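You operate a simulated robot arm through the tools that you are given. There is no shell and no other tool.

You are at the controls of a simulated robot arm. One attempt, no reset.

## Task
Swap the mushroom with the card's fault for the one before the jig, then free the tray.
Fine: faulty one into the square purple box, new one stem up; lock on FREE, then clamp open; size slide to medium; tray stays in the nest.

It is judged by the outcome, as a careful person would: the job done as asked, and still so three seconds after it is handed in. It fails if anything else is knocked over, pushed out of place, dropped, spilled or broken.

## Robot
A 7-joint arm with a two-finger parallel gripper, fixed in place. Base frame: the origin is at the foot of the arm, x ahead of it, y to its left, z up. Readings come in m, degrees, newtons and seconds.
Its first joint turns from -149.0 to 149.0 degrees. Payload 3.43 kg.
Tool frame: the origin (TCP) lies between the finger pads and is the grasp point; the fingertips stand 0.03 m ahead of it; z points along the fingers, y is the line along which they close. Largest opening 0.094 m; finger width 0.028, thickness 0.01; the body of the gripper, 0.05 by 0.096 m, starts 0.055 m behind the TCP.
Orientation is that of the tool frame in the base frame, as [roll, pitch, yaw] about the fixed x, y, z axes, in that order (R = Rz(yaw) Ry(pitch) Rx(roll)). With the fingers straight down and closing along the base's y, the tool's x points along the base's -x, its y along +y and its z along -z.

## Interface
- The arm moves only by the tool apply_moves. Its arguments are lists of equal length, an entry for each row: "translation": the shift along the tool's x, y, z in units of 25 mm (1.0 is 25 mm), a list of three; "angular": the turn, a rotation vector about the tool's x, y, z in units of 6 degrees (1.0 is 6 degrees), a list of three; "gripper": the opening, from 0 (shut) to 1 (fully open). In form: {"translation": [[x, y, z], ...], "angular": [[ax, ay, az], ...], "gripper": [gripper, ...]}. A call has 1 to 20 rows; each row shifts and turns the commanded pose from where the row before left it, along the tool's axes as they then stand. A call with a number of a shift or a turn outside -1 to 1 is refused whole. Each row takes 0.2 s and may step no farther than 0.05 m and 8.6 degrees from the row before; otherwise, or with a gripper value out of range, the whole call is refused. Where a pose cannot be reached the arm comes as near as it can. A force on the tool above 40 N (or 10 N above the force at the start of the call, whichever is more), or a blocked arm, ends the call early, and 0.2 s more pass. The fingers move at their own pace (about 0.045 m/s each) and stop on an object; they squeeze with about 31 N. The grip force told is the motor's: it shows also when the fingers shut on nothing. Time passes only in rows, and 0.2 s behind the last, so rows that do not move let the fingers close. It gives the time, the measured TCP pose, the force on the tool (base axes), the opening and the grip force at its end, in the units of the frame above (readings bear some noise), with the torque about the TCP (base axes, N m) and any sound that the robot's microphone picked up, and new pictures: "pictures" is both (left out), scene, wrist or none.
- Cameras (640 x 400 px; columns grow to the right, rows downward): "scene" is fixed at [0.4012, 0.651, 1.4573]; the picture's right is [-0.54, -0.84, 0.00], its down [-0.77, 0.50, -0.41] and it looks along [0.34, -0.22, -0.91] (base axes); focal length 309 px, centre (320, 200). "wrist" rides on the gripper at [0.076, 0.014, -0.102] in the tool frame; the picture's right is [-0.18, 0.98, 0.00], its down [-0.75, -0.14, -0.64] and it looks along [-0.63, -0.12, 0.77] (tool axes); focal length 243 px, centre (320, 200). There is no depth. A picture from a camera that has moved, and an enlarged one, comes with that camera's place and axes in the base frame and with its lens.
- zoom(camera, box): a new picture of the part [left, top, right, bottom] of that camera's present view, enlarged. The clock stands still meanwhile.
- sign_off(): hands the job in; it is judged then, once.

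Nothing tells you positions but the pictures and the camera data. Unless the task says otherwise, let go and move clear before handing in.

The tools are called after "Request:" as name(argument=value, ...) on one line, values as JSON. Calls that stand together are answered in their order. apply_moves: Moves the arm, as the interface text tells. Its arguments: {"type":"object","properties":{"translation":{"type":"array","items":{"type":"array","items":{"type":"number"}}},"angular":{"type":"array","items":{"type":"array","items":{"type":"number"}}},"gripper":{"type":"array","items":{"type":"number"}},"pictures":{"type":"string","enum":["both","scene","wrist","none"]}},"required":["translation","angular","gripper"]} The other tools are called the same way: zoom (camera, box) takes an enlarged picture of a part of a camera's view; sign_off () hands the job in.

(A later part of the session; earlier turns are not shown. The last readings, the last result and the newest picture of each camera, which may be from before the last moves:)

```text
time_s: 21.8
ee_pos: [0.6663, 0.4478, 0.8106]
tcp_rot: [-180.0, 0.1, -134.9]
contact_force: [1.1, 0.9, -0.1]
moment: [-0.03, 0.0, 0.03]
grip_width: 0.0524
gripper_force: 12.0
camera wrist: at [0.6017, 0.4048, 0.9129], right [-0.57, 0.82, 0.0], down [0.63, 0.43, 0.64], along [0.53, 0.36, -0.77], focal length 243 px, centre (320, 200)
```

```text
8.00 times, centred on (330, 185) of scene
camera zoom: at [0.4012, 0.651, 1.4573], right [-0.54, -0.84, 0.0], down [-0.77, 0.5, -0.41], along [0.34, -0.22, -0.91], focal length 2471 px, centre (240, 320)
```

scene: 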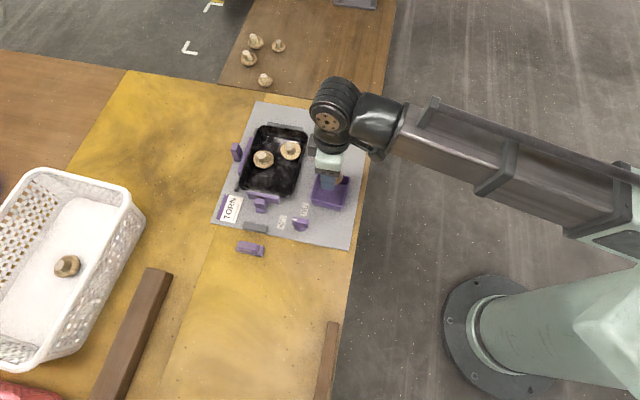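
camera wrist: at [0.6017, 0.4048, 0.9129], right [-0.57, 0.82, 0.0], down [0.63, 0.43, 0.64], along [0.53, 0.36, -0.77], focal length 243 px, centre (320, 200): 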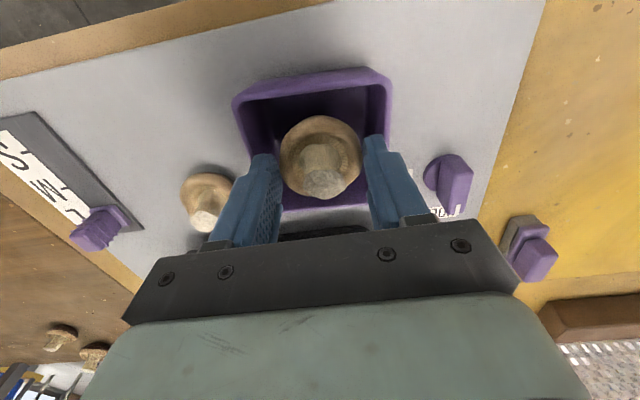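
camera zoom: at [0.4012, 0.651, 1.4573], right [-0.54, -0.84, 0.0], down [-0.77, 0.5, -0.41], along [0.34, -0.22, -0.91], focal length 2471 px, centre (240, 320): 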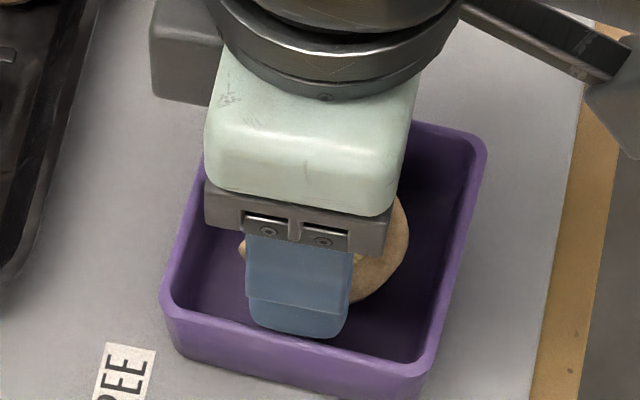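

Centred, with the cap already below the rim level. I'll lower 5 mm more, release with a small opening, and then lift away.

Request:
apply_moves(translation=[[0, 0, 0.2], [0, 0, 0], [0, 0, 0], [0, 0, 0], [0, 0, 0], [0, 0, -0.4], [0, 0, -0.8], [0, 0, -1], [0, 0, 0]], angular=[[0, 0, 0], [0, 0, 0], [0, 0, 0], [0, 0, 0], [0, 0, 0], [0, 0, 0], [0, 0, 0], [0, 0, 0], [0, 0, 0]], gripper=[0, 0, 0.6, 0.6, 0.6, 0.6, 0.6, 0.6, 0.6])

Request:
zoom(camera="wrist", box=[200, 60, 440, 210])

Request:
zoom(camera="scene", box=[290, 160, 370, 210])

```text
time_s: 23.8
ee_pos: [0.6655, 0.4485, 0.8608]
tcp_rot: [180.0, 0.1, -135.1]
contact_force: [-0.7, 0.6, -1.0]
moment: [0.02, -0.01, -0.04]
grip_width: 0.0544
gripper_force: 0.0
camera wrist: at [0.6009, 0.4042, 0.9637], right [-0.57, 0.82, 0.0], down [0.63, 0.43, 0.64], along [0.53, 0.36, -0.77], focal length 243 px, centre (320, 200)
```

scene: 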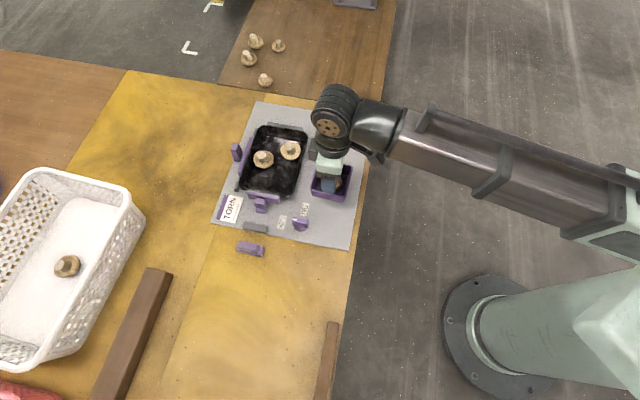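
wrist: 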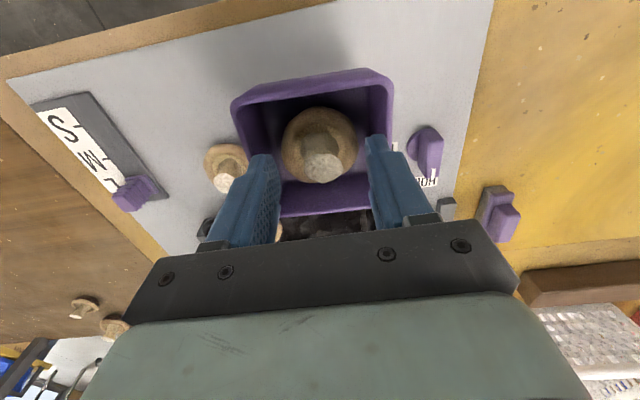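

```text
2.67 times, centred on (320, 135) of wrist
camera zoom: at [0.6009, 0.4042, 0.9637], right [-0.57, 0.82, 0.0], down [0.63, 0.43, 0.64], along [0.53, 0.36, -0.77], focal length 647 px, centre (320, 373)
```

zoom: 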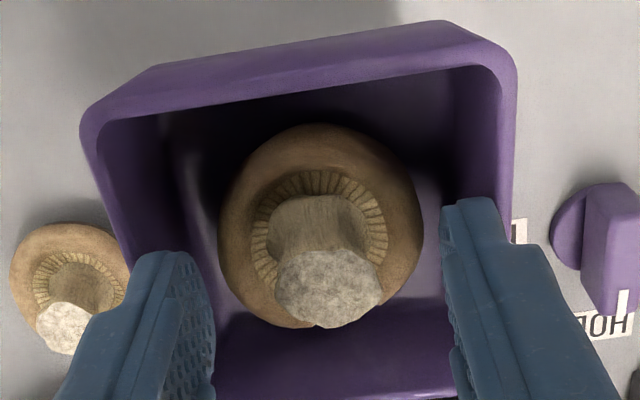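

```text
8.00 times, centred on (330, 185) of scene
camera zoom: at [0.4012, 0.651, 1.4573], right [-0.54, -0.84, 0.0], down [-0.77, 0.5, -0.41], along [0.34, -0.22, -0.91], focal length 2471 px, centre (240, 320)
```

zoom: 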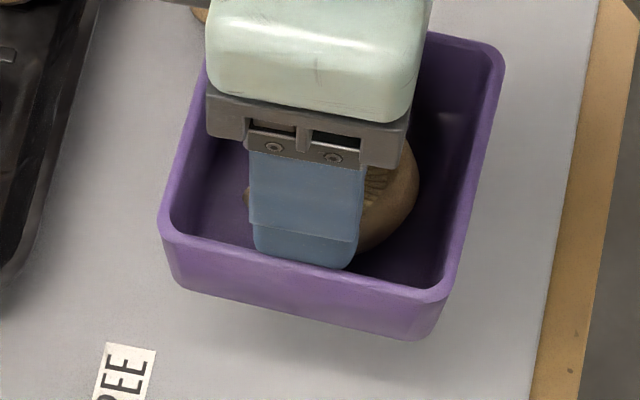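

Problem seen: the box has come up with the fingers, since their outer faces wedged against its walls when opening. I'll lower it straight back down by exactly the same amount before doing anything else.

Request:
apply_moves(translation=[[0, 0, 0.5], [0, 0, 0.6], [0, 0, 0.5], [0, 0, 0.3], [0, 0, 0.15], [0, 0, 0]], angular=[[0, 0, 0], [0, 0, 0], [0, 0, 0], [0, 0, 0], [0, 0, 0], [0, 0, 0]], gripper=[0.6, 0.6, 0.6, 0.6, 0.6, 0.6])

Request:
zoom(camera="scene", box=[290, 160, 370, 210])

Request:
zoom(camera="wrist", box=[200, 60, 440, 210])

```text
time_s: 25.2
ee_pos: [0.6669, 0.4489, 0.8111]
tcp_rot: [-180.0, 0.0, -135.0]
contact_force: [-0.4, -0.2, -1.4]
moment: [0.01, 0.0, -0.03]
grip_width: 0.0553
gripper_force: 0.1
camera wrist: at [0.6013, 0.4054, 0.9128], right [-0.57, 0.82, 0.0], down [0.63, 0.43, 0.64], along [0.53, 0.36, -0.77], focal length 243 px, centre (320, 200)
```

scene: 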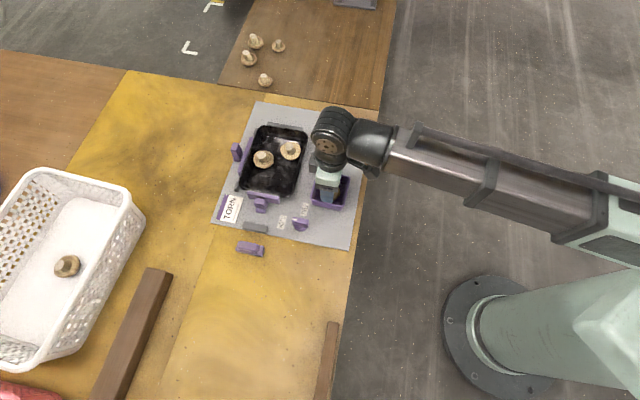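
wrist: 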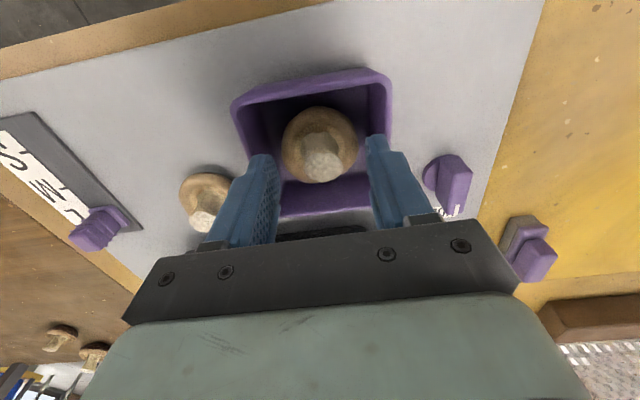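

```text
8.00 times, centred on (330, 185) of scene
camera zoom: at [0.4012, 0.651, 1.4573], right [-0.54, -0.84, 0.0], down [-0.77, 0.5, -0.41], along [0.34, -0.22, -0.91], focal length 2471 px, centre (240, 320)
```

zoom: 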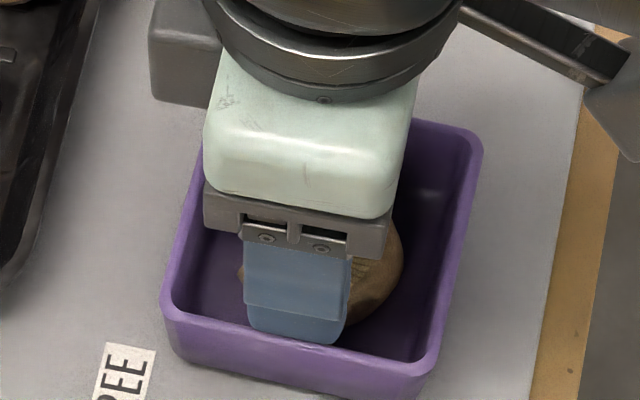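

```text
2.67 times, centred on (320, 135) of wrist
camera zoom: at [0.6013, 0.4054, 0.9128], right [-0.57, 0.82, 0.0], down [0.63, 0.43, 0.64], along [0.53, 0.36, -0.77], focal length 647 px, centre (320, 373)
```

zoom: 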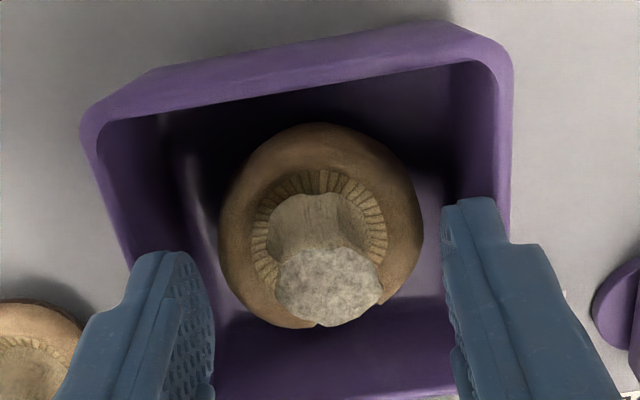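

The box is nearly back on the plate. I'll finish the last 4 mm to the exact pose where it was picked up, and watch the force.

Request:
apply_moves(translation=[[0, 0, 0.08], [0, 0, 0.07], [0, 0, 0]], angular=[[0, 0, 0], [0, 0, 0], [0, 0, 0]], gripper=[0.6, 0.6, 0.6], pictures="wrist")

Request:
zoom(camera="scene", box=[290, 160, 370, 210])

Request:
zoom(camera="wrist", box=[200, 60, 440, 210])

```text
time_s: 26.0
ee_pos: [0.6653, 0.4487, 0.8062]
tcp_rot: [180.0, -0.1, -134.9]
contact_force: [0.6, -1.0, 1.9]
moment: [0.0, 0.0, 0.01]
grip_width: 0.0546
gripper_force: 0.1
camera wrist: at [0.6011, 0.4056, 0.9087], right [-0.57, 0.82, 0.0], down [0.63, 0.43, 0.64], along [0.53, 0.36, -0.77], focal length 243 px, centre (320, 200)
```

wrist: 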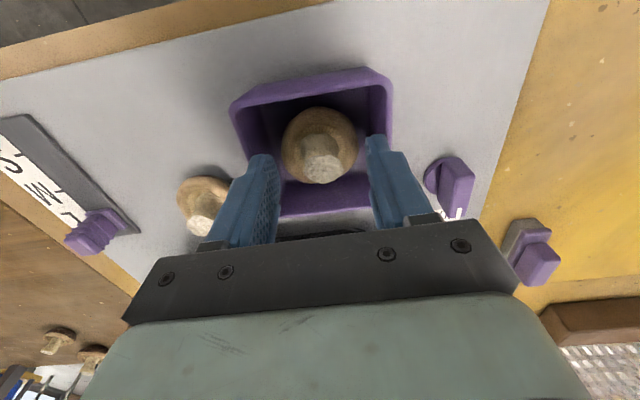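

```text
8.00 times, centred on (330, 185) of scene
camera zoom: at [0.4012, 0.651, 1.4573], right [-0.54, -0.84, 0.0], down [-0.77, 0.5, -0.41], along [0.34, -0.22, -0.91], focal length 2471 px, centre (240, 320)
```

zoom: 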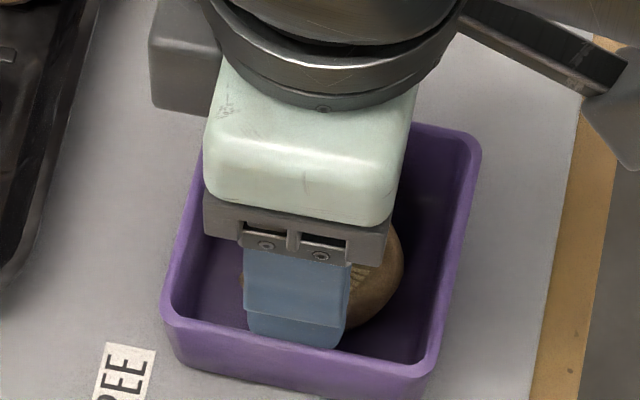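

```text
2.67 times, centred on (320, 135) of wrist
camera zoom: at [0.6011, 0.4056, 0.9087], right [-0.57, 0.82, 0.0], down [0.63, 0.43, 0.64], along [0.53, 0.36, -0.77], focal length 647 px, centre (320, 373)
```

zoom: 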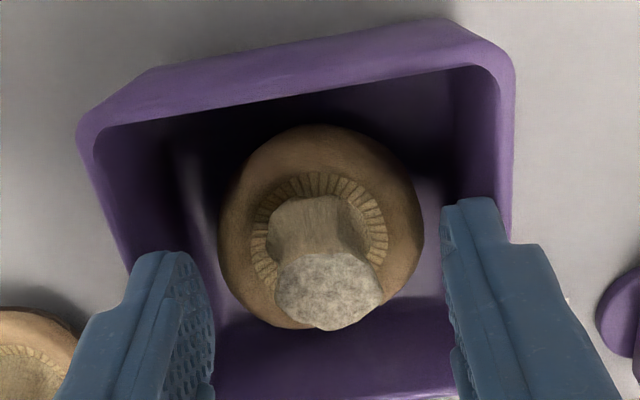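

The box is seated on the plate again (light upward contact force). I'll narrow the fingers away from the walls (the cap lies below the tips), then lift slowly and verify the box stays.

Request:
apply_moves(translation=[[0, 0, 0], [0, 0, 0], [0, 0, -0.2], [0, 0, 0]], angular=[[0, 0, 0], [0, 0, 0], [0, 0, 0], [0, 0, 0]], gripper=[0.5, 0.48, 0.48, 0.48], pictures="wrist")

Request:
zoom(camera="scene", box=[290, 160, 370, 210])

Request:
zoom(camera="wrist", box=[200, 60, 440, 210])

```text
time_s: 27.0
ee_pos: [0.6653, 0.449, 0.8096]
tcp_rot: [180.0, 0.0, -135.0]
contact_force: [-0.5, 1.1, 0.4]
moment: [-0.01, 0.02, 0.02]
grip_width: 0.0453
gripper_force: 0.1
camera wrist: at [0.6017, 0.4054, 0.9129], right [-0.57, 0.82, 0.0], down [0.63, 0.43, 0.64], along [0.53, 0.36, -0.77], focal length 243 px, centre (320, 200)
```

wrist: 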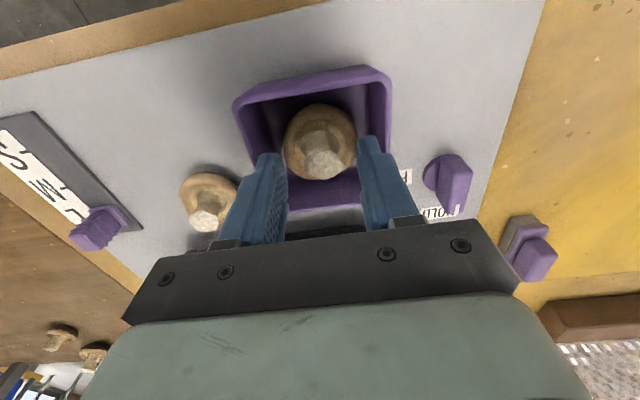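

```text
8.00 times, centred on (330, 185) of scene
camera zoom: at [0.4012, 0.651, 1.4573], right [-0.54, -0.84, 0.0], down [-0.77, 0.5, -0.41], along [0.34, -0.22, -0.91], focal length 2471 px, centre (240, 320)
```

zoom: 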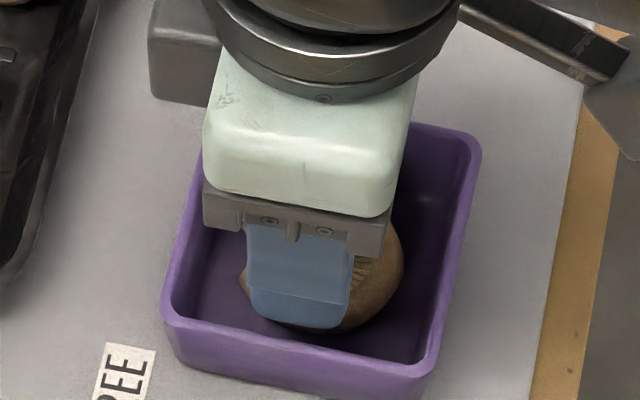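

```text
2.67 times, centred on (320, 135) of wrist
camera zoom: at [0.6017, 0.4054, 0.9129], right [-0.57, 0.82, 0.0], down [0.63, 0.43, 0.64], along [0.53, 0.36, -0.77], focal length 647 px, centre (320, 373)
```

zoom: 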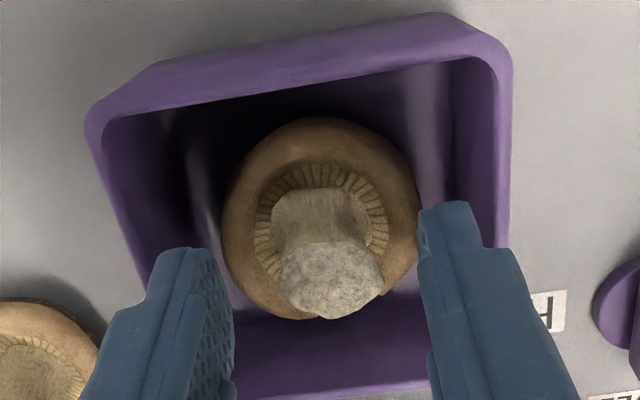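

The box now stays down while the fingers rise. I'll lift clear and compare the box's position with the start.

Request:
apply_moves(translation=[[0, 0, -0.4], [0, 0, -0.8], [0, 0, -1], [0, 0, -1], [0, 0, -0.8], [0, 0, 0]], angular=[[0, 0, 0], [0, 0, 0], [0, 0, 0], [0, 0, 0], [0, 0, 0], [0, 0, 0]], gripper=[0.48, 0.48, 0.48, 0.7, 0.7, 0.7])

Request:
zoom(camera="scene", box=[200, 170, 360, 270])

Request:
zoom(camera="wrist", box=[200, 40, 440, 190])

```text
time_s: 28.4
ee_pos: [0.664, 0.4483, 0.9122]
tcp_rot: [180.0, -0.1, -135.0]
contact_force: [0.1, -0.6, -0.6]
moment: [-0.01, -0.03, 0.01]
grip_width: 0.0658
gripper_force: 0.1
camera wrist: at [0.6005, 0.4056, 1.0139], right [-0.57, 0.82, 0.0], down [0.63, 0.43, 0.64], along [0.53, 0.36, -0.77], focal length 243 px, centre (320, 200)
```

scene: 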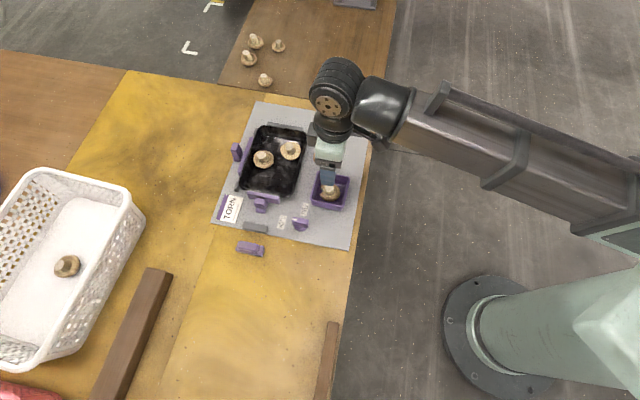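
wrist: 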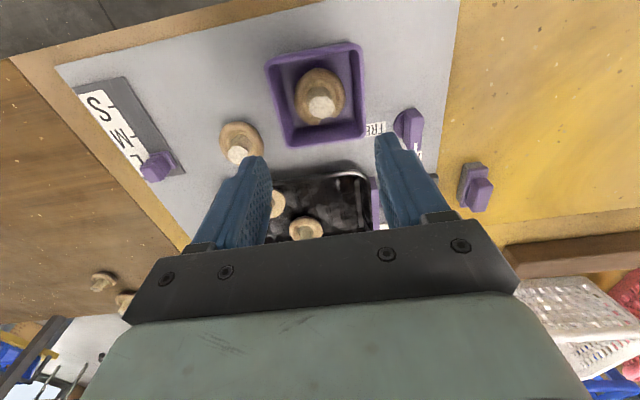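

```text
4.00 times, centred on (280, 220) of scene
camera zoom: at [0.4012, 0.651, 1.4573], right [-0.54, -0.84, 0.0], down [-0.77, 0.5, -0.41], along [0.34, -0.22, -0.91], focal length 1235 px, centre (480, 120)
```

zoom: 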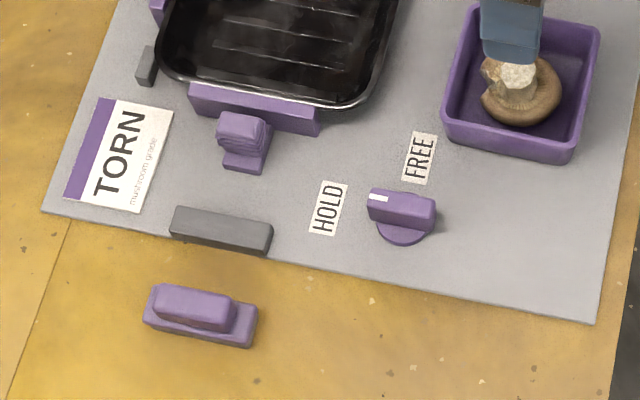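

```text
2.67 times, centred on (320, 115) of wrist
camera zoom: at [0.6005, 0.4056, 1.0139], right [-0.57, 0.82, 0.0], down [0.63, 0.43, 0.64], along [0.53, 0.36, -0.77], focal length 647 px, centre (320, 427)
```

zoom: 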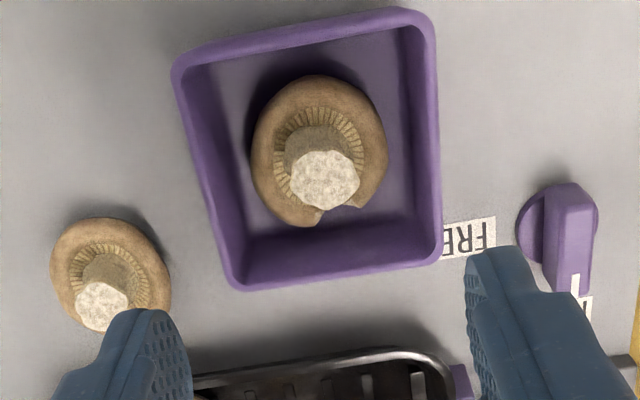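

The box is back at its original place, with the torn mushroom inside, stem up. Next I move over the replacement mushroom at about (0.757, 0.407).

Request:
apply_moves(translation=[[-0.4, -1, 0], [-0.4, -1, 0], [-0.4, -1, 0], [-0.2, -0.78, 0], [0, 0, 0.6], [0, 0, 0.6], [0, 0, 0]], angular=[[0, 0, 0], [0, 0, 0], [0, 0, 0], [0, 0, 0], [0, 0, 0], [0, 0, 0], [0, 0, 0]], gripper=[0.68, 0.68, 0.68, 0.68, 0.68, 0.68, 0.68])

Request:
zoom(camera="wrist", box=[220, 60, 420, 185])

Request:
zoom(camera="scene", box=[290, 130, 370, 180])

```text
time_s: 30.0
ee_pos: [0.758, 0.4061, 0.8818]
tcp_rot: [179.9, 0.0, -135.0]
contact_force: [-0.7, 0.8, 0.1]
moment: [0.0, 0.04, -0.02]
grip_width: 0.064
gripper_force: 0.1
camera wrist: at [0.6934, 0.3627, 0.9847], right [-0.57, 0.82, 0.0], down [0.63, 0.43, 0.64], along [0.53, 0.36, -0.77], focal length 243 px, centre (320, 200)
```

scene: 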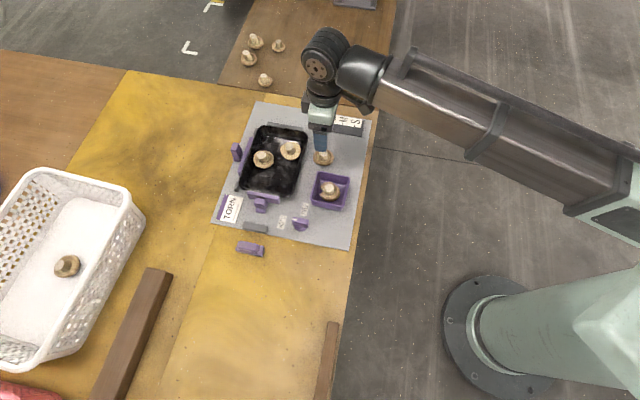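
wrist: 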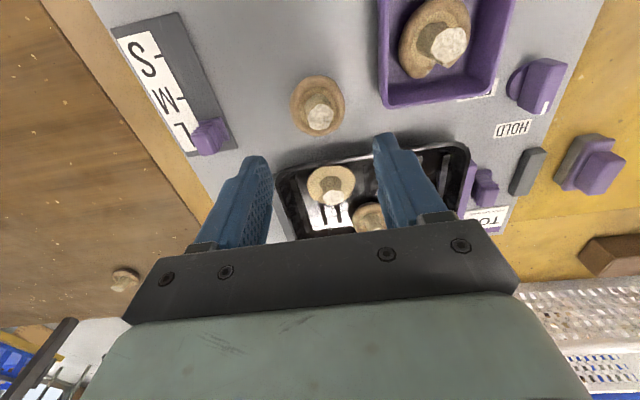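

```text
3.20 times, centred on (320, 122) of wrist
camera zoom: at [0.6934, 0.3627, 0.9847], right [-0.57, 0.82, 0.0], down [0.63, 0.43, 0.64], along [0.53, 0.36, -0.77], focal length 776 px, centre (320, 448)
```

zoom: 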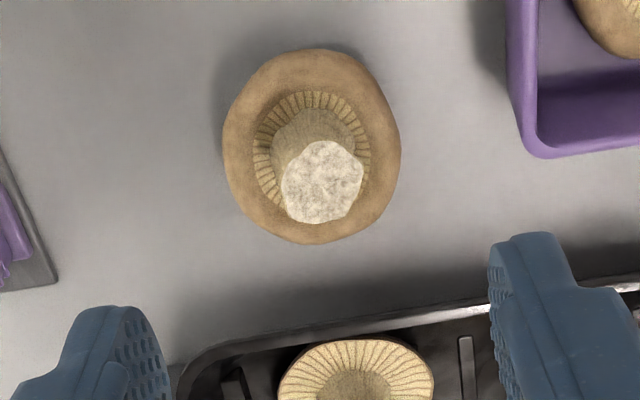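

```text
8.00 times, centred on (330, 155) of scene
camera zoom: at [0.4012, 0.651, 1.4573], right [-0.54, -0.84, 0.0], down [-0.77, 0.5, -0.41], along [0.34, -0.22, -0.91], focal length 2471 px, centre (240, 560)
```

zoom: 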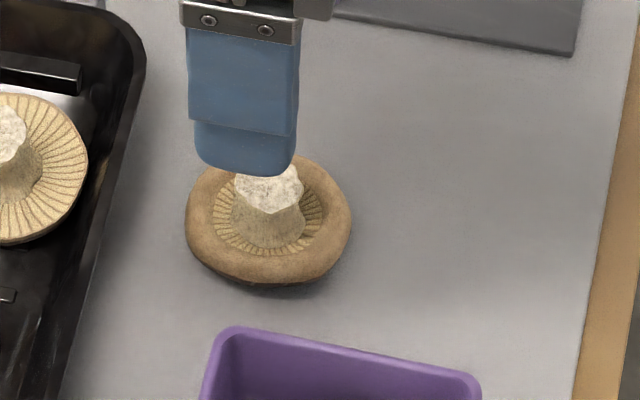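

The replacement's cap centre is at about (0.757, 0.404), nearly under the tool. I'll fine-centre and descend to cap height with a force check.

Request:
apply_moves(translation=[[0.08, -0.08, 0.6], [0, 0, 0.8], [0, 0, 0.8], [0, 0, 0.8], [0, 0, 0.4], [0, 0, 0.3], [0, 0, 0]], angular=[[0, 0, 0], [0, 0, 0], [0, 0, 0], [0, 0, 0], [0, 0, 0], [0, 0, 0], [0, 0, 0]], gripper=[0.68, 0.68, 0.68, 0.68, 0.68, 0.68, 0.68], pictures="wrist")

Request:
zoom(camera="wrist", box=[220, 80, 420, 205])

Request:
zoom(camera="scene", box=[290, 130, 370, 180])

```text
time_s: 31.6
ee_pos: [0.7574, 0.4029, 0.7869]
tcp_rot: [180.0, 0.0, -135.0]
contact_force: [0.0, 0.1, 0.5]
moment: [-0.05, -0.01, 0.0]
grip_width: 0.0638
gripper_force: 0.0
camera wrist: at [0.6927, 0.3598, 0.8905], right [-0.57, 0.82, 0.0], down [0.63, 0.43, 0.64], along [0.53, 0.36, -0.77], focal length 243 px, centre (320, 200)
```

wrist: 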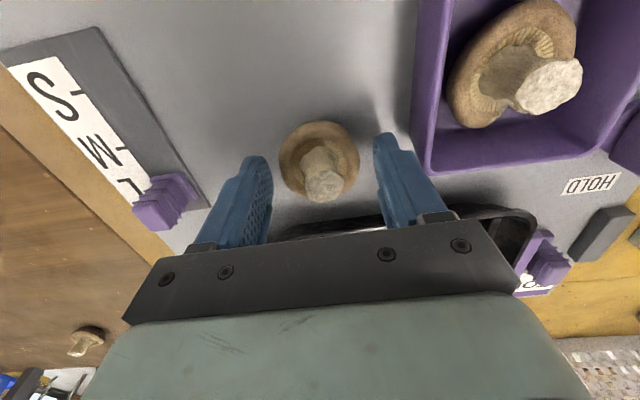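

```text
3.20 times, centred on (320, 142) of wrist
camera zoom: at [0.6927, 0.3598, 0.8905], right [-0.57, 0.82, 0.0], down [0.63, 0.43, 0.64], along [0.53, 0.36, -0.77], focal length 776 px, centre (320, 384)
```

zoom: 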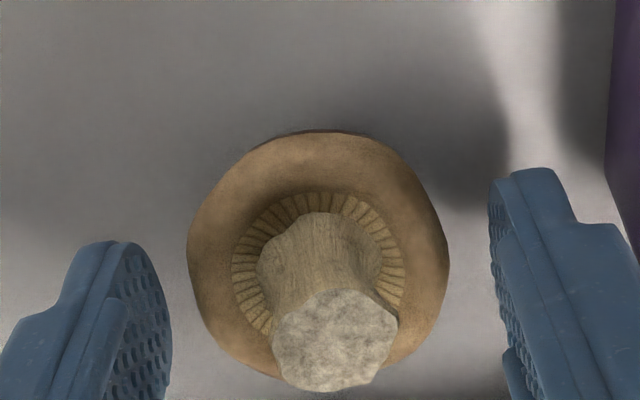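

```text
8.00 times, centred on (330, 155) of scene
camera zoom: at [0.4012, 0.651, 1.4573], right [-0.54, -0.84, 0.0], down [-0.77, 0.5, -0.41], along [0.34, -0.22, -0.91], focal length 2471 px, centre (240, 560)
```

zoom: 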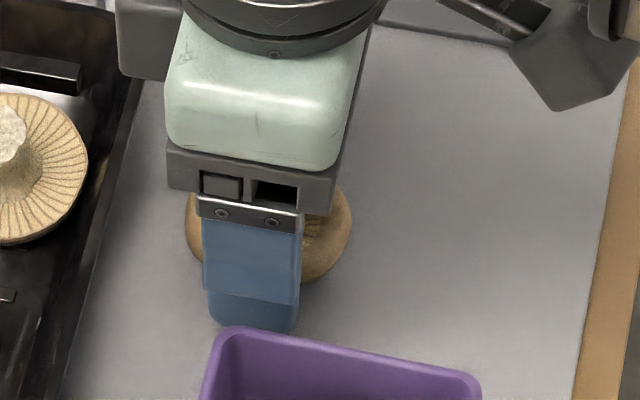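

Well centred with no contact. Closing on the cap.

Request:
apply_moves(translation=[[0, 0, 0], [0, 0, 0], [0, 0, 0], [0, 0, 0], [0, 0, 0], [0, 0, -0.2], [0, 0, -0.3], [0, 0, 0]], angular=[[0, 0, 0], [0, 0, 0], [0, 0, 0], [0, 0, 0], [0, 0, 0], [0, 0, 0], [0, 0, 0], [0, 0, 0]], gripper=[0, 0, 0, 0, 0, 0, 0, 0], pictures="wrist")

Request:
zoom(camera="wrist", box=[220, 80, 420, 205])

Request:
zoom(camera="scene", box=[290, 130, 370, 180])

```text
time_s: 33.4
ee_pos: [0.7571, 0.4044, 0.8002]
tcp_rot: [-180.0, 0.0, -135.0]
contact_force: [-0.3, -0.1, -0.6]
moment: [0.02, 0.01, 0.03]
grip_width: 0.0535
gripper_force: 11.6
camera wrist: at [0.6922, 0.3603, 0.9038], right [-0.57, 0.82, 0.0], down [0.63, 0.43, 0.64], along [0.53, 0.36, -0.77], focal length 243 px, centre (320, 200)
```

wrist: 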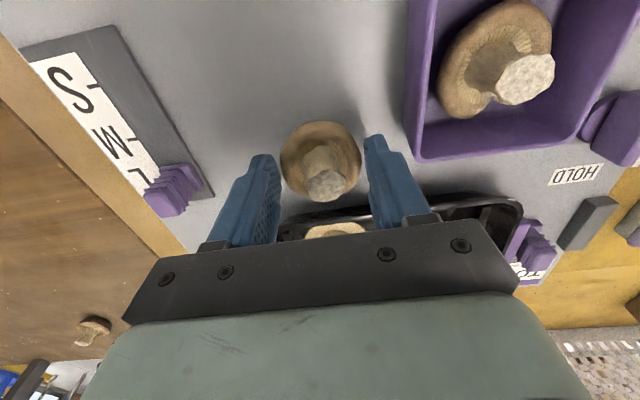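

```text
3.20 times, centred on (320, 142) of wrist
camera zoom: at [0.6922, 0.3603, 0.9038], right [-0.57, 0.82, 0.0], down [0.63, 0.43, 0.64], along [0.53, 0.36, -0.77], focal length 776 px, centre (320, 384)
```

zoom: 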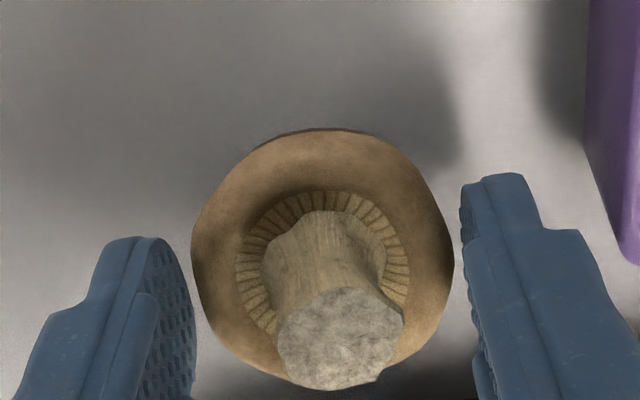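

```text
8.00 times, centred on (330, 155) of scene
camera zoom: at [0.4012, 0.651, 1.4573], right [-0.54, -0.84, 0.0], down [-0.77, 0.5, -0.41], along [0.34, -0.22, -0.91], focal length 2471 px, centre (240, 560)
```

zoom: 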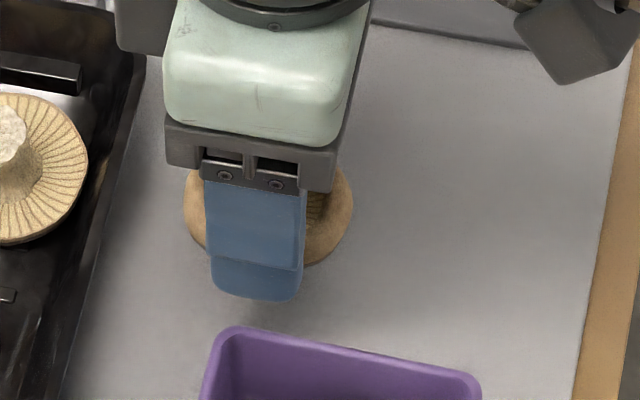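

Held securely at cap width. I'll lift clear, carry it over the vacated spot in the tray at about (0.7615, 0.530), and look before lowering.

Request:
apply_moves(translation=[[0, 0, -0.6], [0, 0, -0.9], [0, 0, -0.9], [0, 0, -0.9], [-0.5, 0.5, 0], [-0.8, 0.7, 0], [-0.8, 0.74, 0], [-0.8, 0.8, 0], [-0.79, 0.7, 0], [0, 0, 0], [0, 0, 0]], angular=[[0, 0, 0], [0, 0, 0], [0, 0, 0], [0, 0, 0], [0, 0, 0], [0, 0, 0], [0, 0, 0], [0, 0, 0], [0, 0, 0], [0, 0, 0], [0, 0, 0]], gripper=[0, 0, 0, 0, 0, 0, 0, 0, 0, 0, 0])

Request:
zoom(camera="wrist", box=[200, 60, 440, 210])

Request:
zoom(camera="scene", box=[230, 120, 358, 200])

```text
time_s: 35.8
ee_pos: [0.7633, 0.5327, 0.8843]
tcp_rot: [-180.0, 0.0, -134.9]
contact_force: [0.2, 0.1, 0.2]
moment: [0.01, 0.01, -0.02]
grip_width: 0.0537
gripper_force: 11.8
camera wrist: at [0.6981, 0.4884, 0.9874], right [-0.57, 0.82, 0.0], down [0.63, 0.43, 0.64], along [0.53, 0.36, -0.77], focal length 243 px, centre (320, 200)
```

scene: 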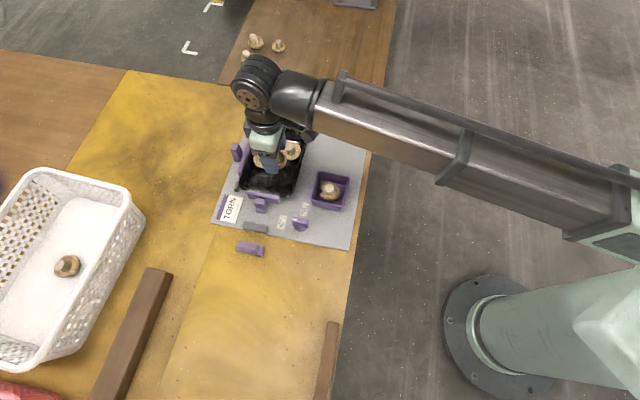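
wrist: 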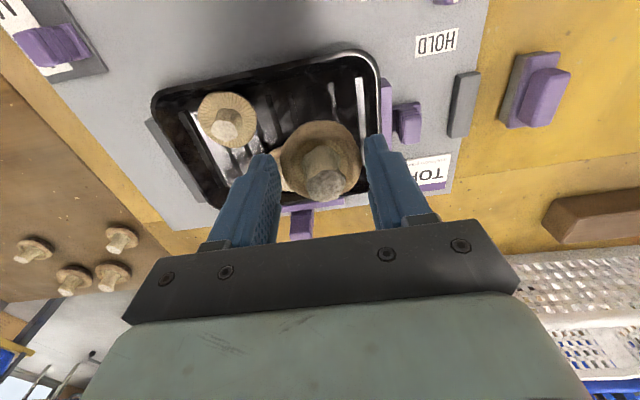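

```text
2.67 times, centred on (320, 135) of wrist
camera zoom: at [0.6981, 0.4884, 0.9874], right [-0.57, 0.82, 0.0], down [0.63, 0.43, 0.64], along [0.53, 0.36, -0.77], focal length 647 px, centre (320, 373)
```

zoom: 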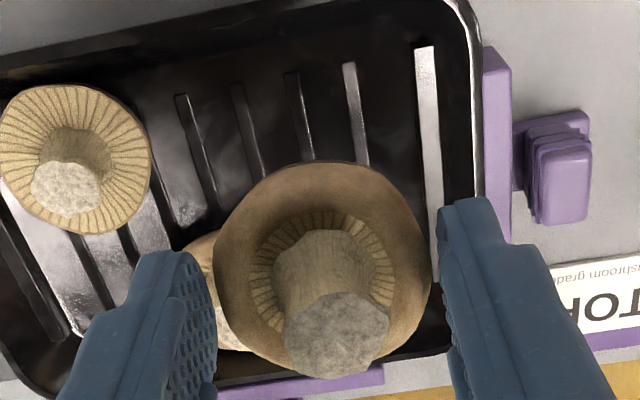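

```text
5.00 times, centred on (294, 160) of scene
camera zoom: at [0.4012, 0.651, 1.4573], right [-0.54, -0.84, 0.0], down [-0.77, 0.5, -0.41], along [0.34, -0.22, -0.91], focal length 1544 px, centre (450, 400)
```

zoom: 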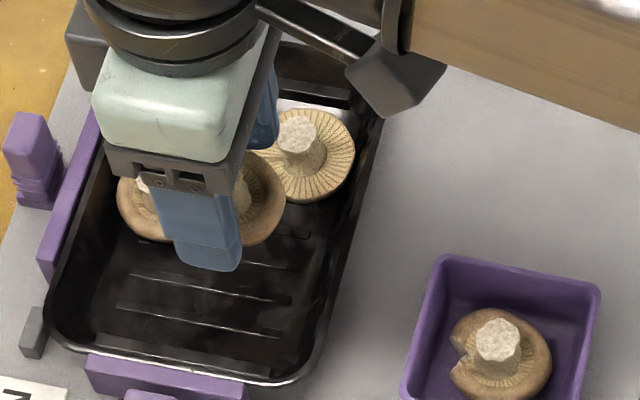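

The vacated spot is clear, and the tray is undisturbed. I'll nudge 3 mm away from the near wall and lower close to the tray floor.

Request:
apply_moves(translation=[[-0.12, 0, 0.5], [0, 0, 0.8], [0, 0, 0.8], [0, 0, 0.8], [0, 0, 0.5], [0, 0, 0.1], [0, 0, 0]], angular=[[0, 0, 0], [0, 0, 0], [0, 0, 0], [0, 0, 0], [0, 0, 0], [0, 0, 0], [0, 0, 0]], gripper=[0, 0, 0, 0, 0, 0, 0])

Request:
zoom(camera="wrist", box=[200, 60, 440, 210])

Request:
zoom(camera="scene", box=[242, 145, 306, 185])

```text
time_s: 37.4
ee_pos: [0.7633, 0.535, 0.7956]
tcp_rot: [-180.0, -0.1, -135.0]
contact_force: [0.4, -0.7, -1.5]
moment: [-0.02, -0.02, -0.03]
grip_width: 0.0538
gripper_force: 12.1
camera wrist: at [0.6988, 0.4906, 0.8979], right [-0.57, 0.82, 0.0], down [0.63, 0.43, 0.64], along [0.53, 0.36, -0.77], focal length 243 px, centre (320, 200)
```

scene: 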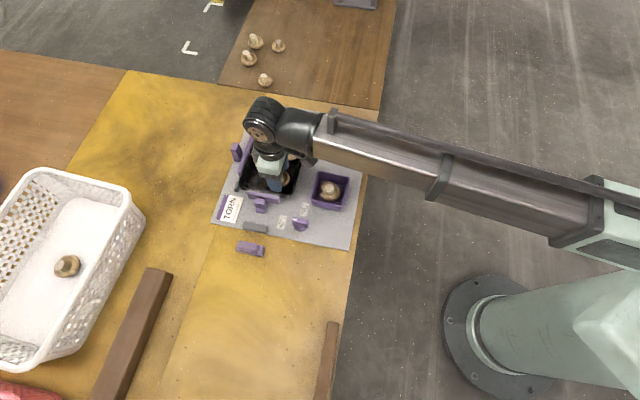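
wrist: 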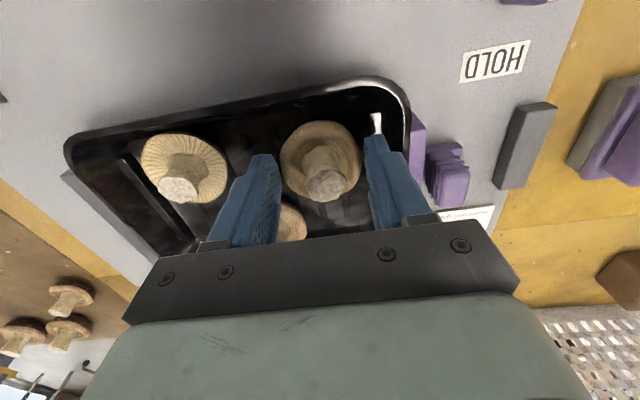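

```text
2.67 times, centred on (320, 135) of wrist
camera zoom: at [0.6988, 0.4906, 0.8979], right [-0.57, 0.82, 0.0], down [0.63, 0.43, 0.64], along [0.53, 0.36, -0.77], focal length 647 px, centre (320, 373)
```

zoom: 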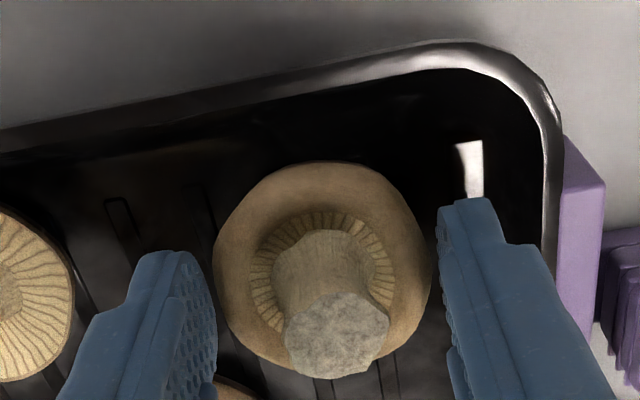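

```text
10.00 times, centred on (274, 165) of scene
camera zoom: at [0.4012, 0.651, 1.4573], right [-0.54, -0.84, 0.0], down [-0.77, 0.5, -0.41], along [0.34, -0.22, -0.91], focal length 3088 px, centre (780, 550)
```

zoom: 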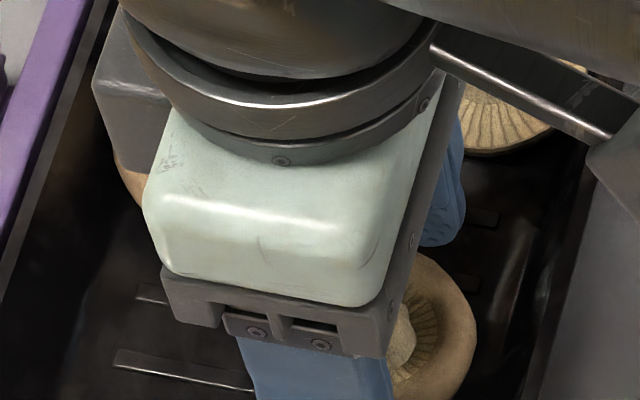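

No contact yet. I'll lower in small steps and watch for touch-down.

Request:
apply_moves(translation=[[0, 0, 0.06], [0, 0, 0.06], [0, 0, 0]], angular=[[0, 0, 0], [0, 0, 0], [0, 0, 0]], gripper=[0, 0, 0], pictures="none")

Request:
apply_moves(translation=[[0, 0, 0.06], [0, 0, 0]], angular=[[0, 0, 0], [0, 0, 0]], gripper=[0, 0], pictures="none")

```text
time_s: 38.2
ee_pos: [0.7636, 0.5333, 0.7925]
tcp_rot: [180.0, 0.0, -135.0]
contact_force: [-0.3, -0.1, 0.1]
moment: [0.02, 0.0, 0.03]
grip_width: 0.0534
gripper_force: 12.3
```

```text
time_s: 38.8
ee_pos: [0.7633, 0.5333, 0.7913]
tcp_rot: [-180.0, 0.1, -135.0]
contact_force: [-1.7, 0.7, 7.4]
moment: [0.01, 0.03, -0.01]
grip_width: 0.0535
gripper_force: 11.7
```

Touch-down (7 N). I'll relieve slightly, open just enough to clear the cap, and lift straight up slowly.

Request:
apply_moves(translation=[[0, 0, -0.03], [0, 0, 0], [0, 0, 0], [0, 0, 0], [0, 0, -0.15], [0, 0, -0.25], [0, 0, 0]], angular=[[0, 0, 0], [0, 0, 0], [0, 0, 0], [0, 0, 0], [0, 0, 0], [0, 0, 0], [0, 0, 0]], gripper=[0, 0.63, 0.63, 0.63, 0.63, 0.63, 0.63])

Request:
zoom(camera="wrist", box=[200, 60, 440, 210])

Request:
zoom(camera="scene", box=[230, 120, 358, 200])

```text
time_s: 40.4
ee_pos: [0.7646, 0.5328, 0.8016]
tcp_rot: [-180.0, 0.0, -135.1]
contact_force: [0.1, 0.0, 0.1]
moment: [-0.01, 0.01, 0.03]
grip_width: 0.0593
gripper_force: 0.0
camera wrist: at [0.7008, 0.4891, 0.9041], right [-0.57, 0.82, 0.0], down [0.63, 0.43, 0.64], along [0.53, 0.36, -0.77], focal length 243 px, centre (320, 200)
```

scene: 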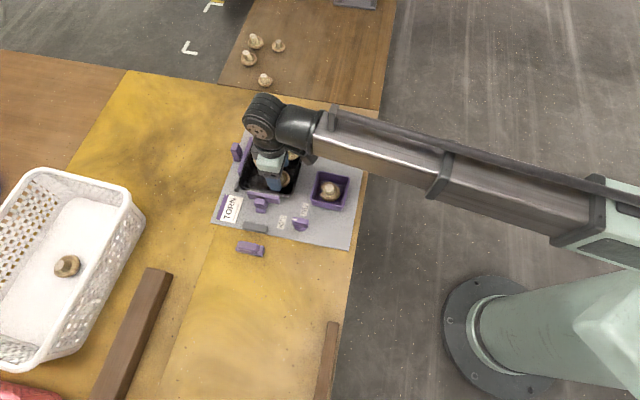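
wrist: 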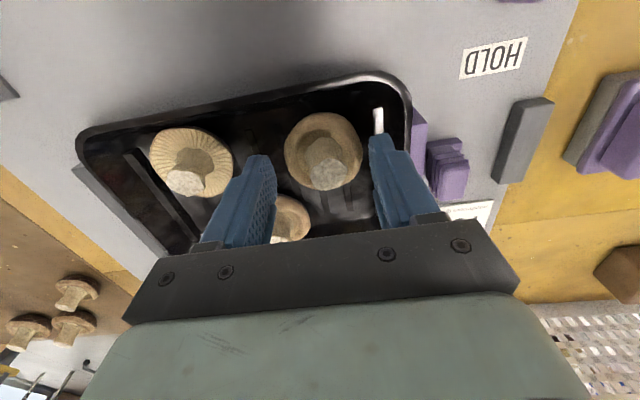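

```text
2.67 times, centred on (320, 135) of wrist
camera zoom: at [0.7008, 0.4891, 0.9041], right [-0.57, 0.82, 0.0], down [0.63, 0.43, 0.64], along [0.53, 0.36, -0.77], focal length 647 px, centre (320, 373)
```

zoom: 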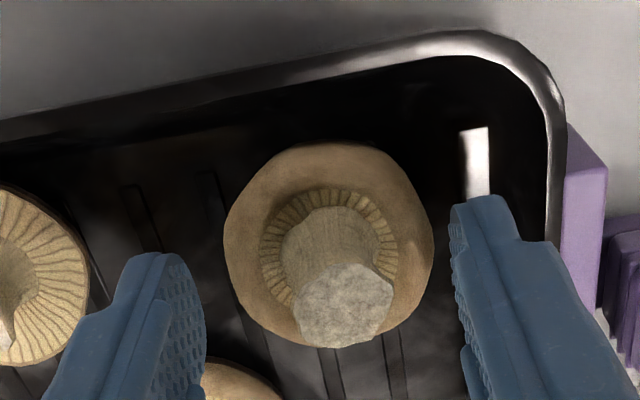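

```text
5.00 times, centred on (294, 160) of scene
camera zoom: at [0.4012, 0.651, 1.4573], right [-0.54, -0.84, 0.0], down [-0.77, 0.5, -0.41], along [0.34, -0.22, -0.91], focal length 1544 px, centre (450, 400)
```

zoom: 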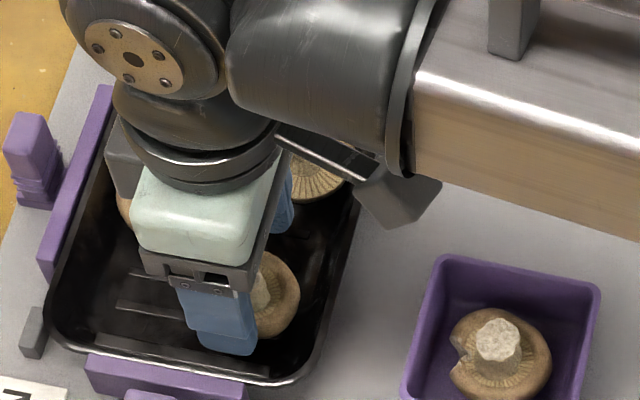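

The new mushroom stands stem up in the tray and the fingers are free. I'll lift clear and check the result.

Request:
apply_moves(translation=[[0, 0, -0.6], [0, 0, -1], [0, 0, -1], [0, 0, -1], [0, 0, -1], [0.9, 0, 0], [0.9, 0, 0], [0.9, 0, 0], [0.9, 0, 0], [0, 0, 0]], angular=[[0, 0, 0], [0, 0, 0], [0, 0, 0], [0, 0, 0], [0, 0, 0], [0, 0, 0], [0, 0, 0], [0, 0, 0], [0, 0, 0], [0, 0, 0]], gripper=[0.63, 0.63, 0.63, 0.63, 0.63, 0.63, 0.63, 0.63, 0.63, 0.63])

Request:
zoom(camera="scene", box=[200, 90, 392, 210])

Request:
zoom(camera="wrist", box=[360, 40, 560, 165])

```text
time_s: 42.6
ee_pos: [0.6989, 0.4697, 0.9176]
tcp_rot: [-180.0, 0.0, -135.0]
contact_force: [-0.3, 0.1, -0.4]
moment: [0.0, 0.0, -0.01]
grip_width: 0.0591
gripper_force: 0.1
camera wrist: at [0.6343, 0.4255, 1.0205], right [-0.57, 0.82, 0.0], down [0.63, 0.43, 0.64], along [0.53, 0.36, -0.77], focal length 243 px, centre (320, 200)
```

scene: 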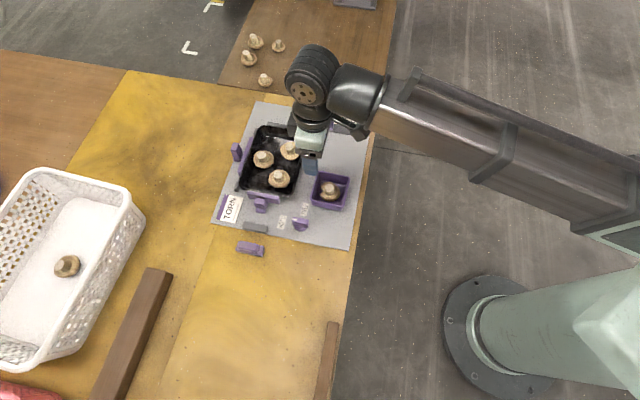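
wrist: 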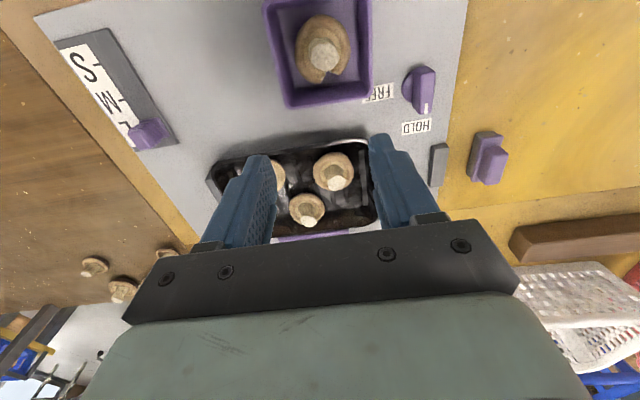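

```text
3.33 times, centred on (296, 150) of scene
camera zoom: at [0.4012, 0.651, 1.4573], right [-0.54, -0.84, 0.0], down [-0.77, 0.5, -0.41], along [0.34, -0.22, -0.91], focal length 1030 px, centre (400, 367)
```

zoom: 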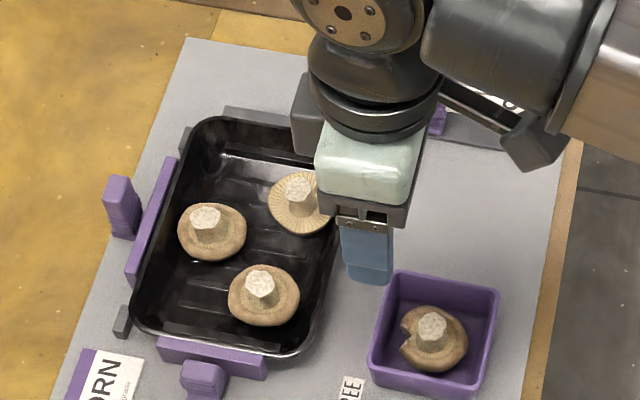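

```text
3.20 times, centred on (460, 102) of wrist
camera zoom: at [0.6343, 0.4255, 1.0205], right [-0.57, 0.82, 0.0], down [0.63, 0.43, 0.64], along [0.53, 0.36, -0.77], focal length 776 px, centre (-128, 512)
```

zoom: 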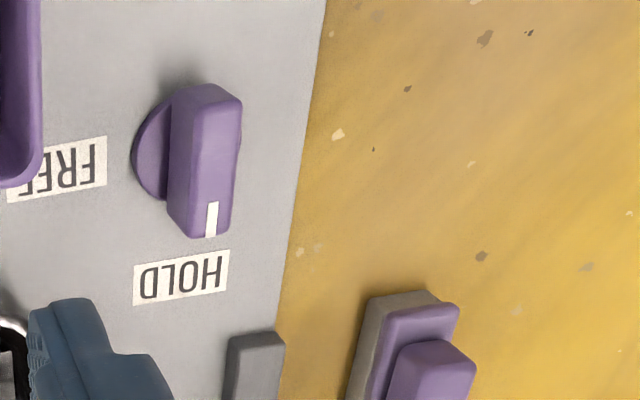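

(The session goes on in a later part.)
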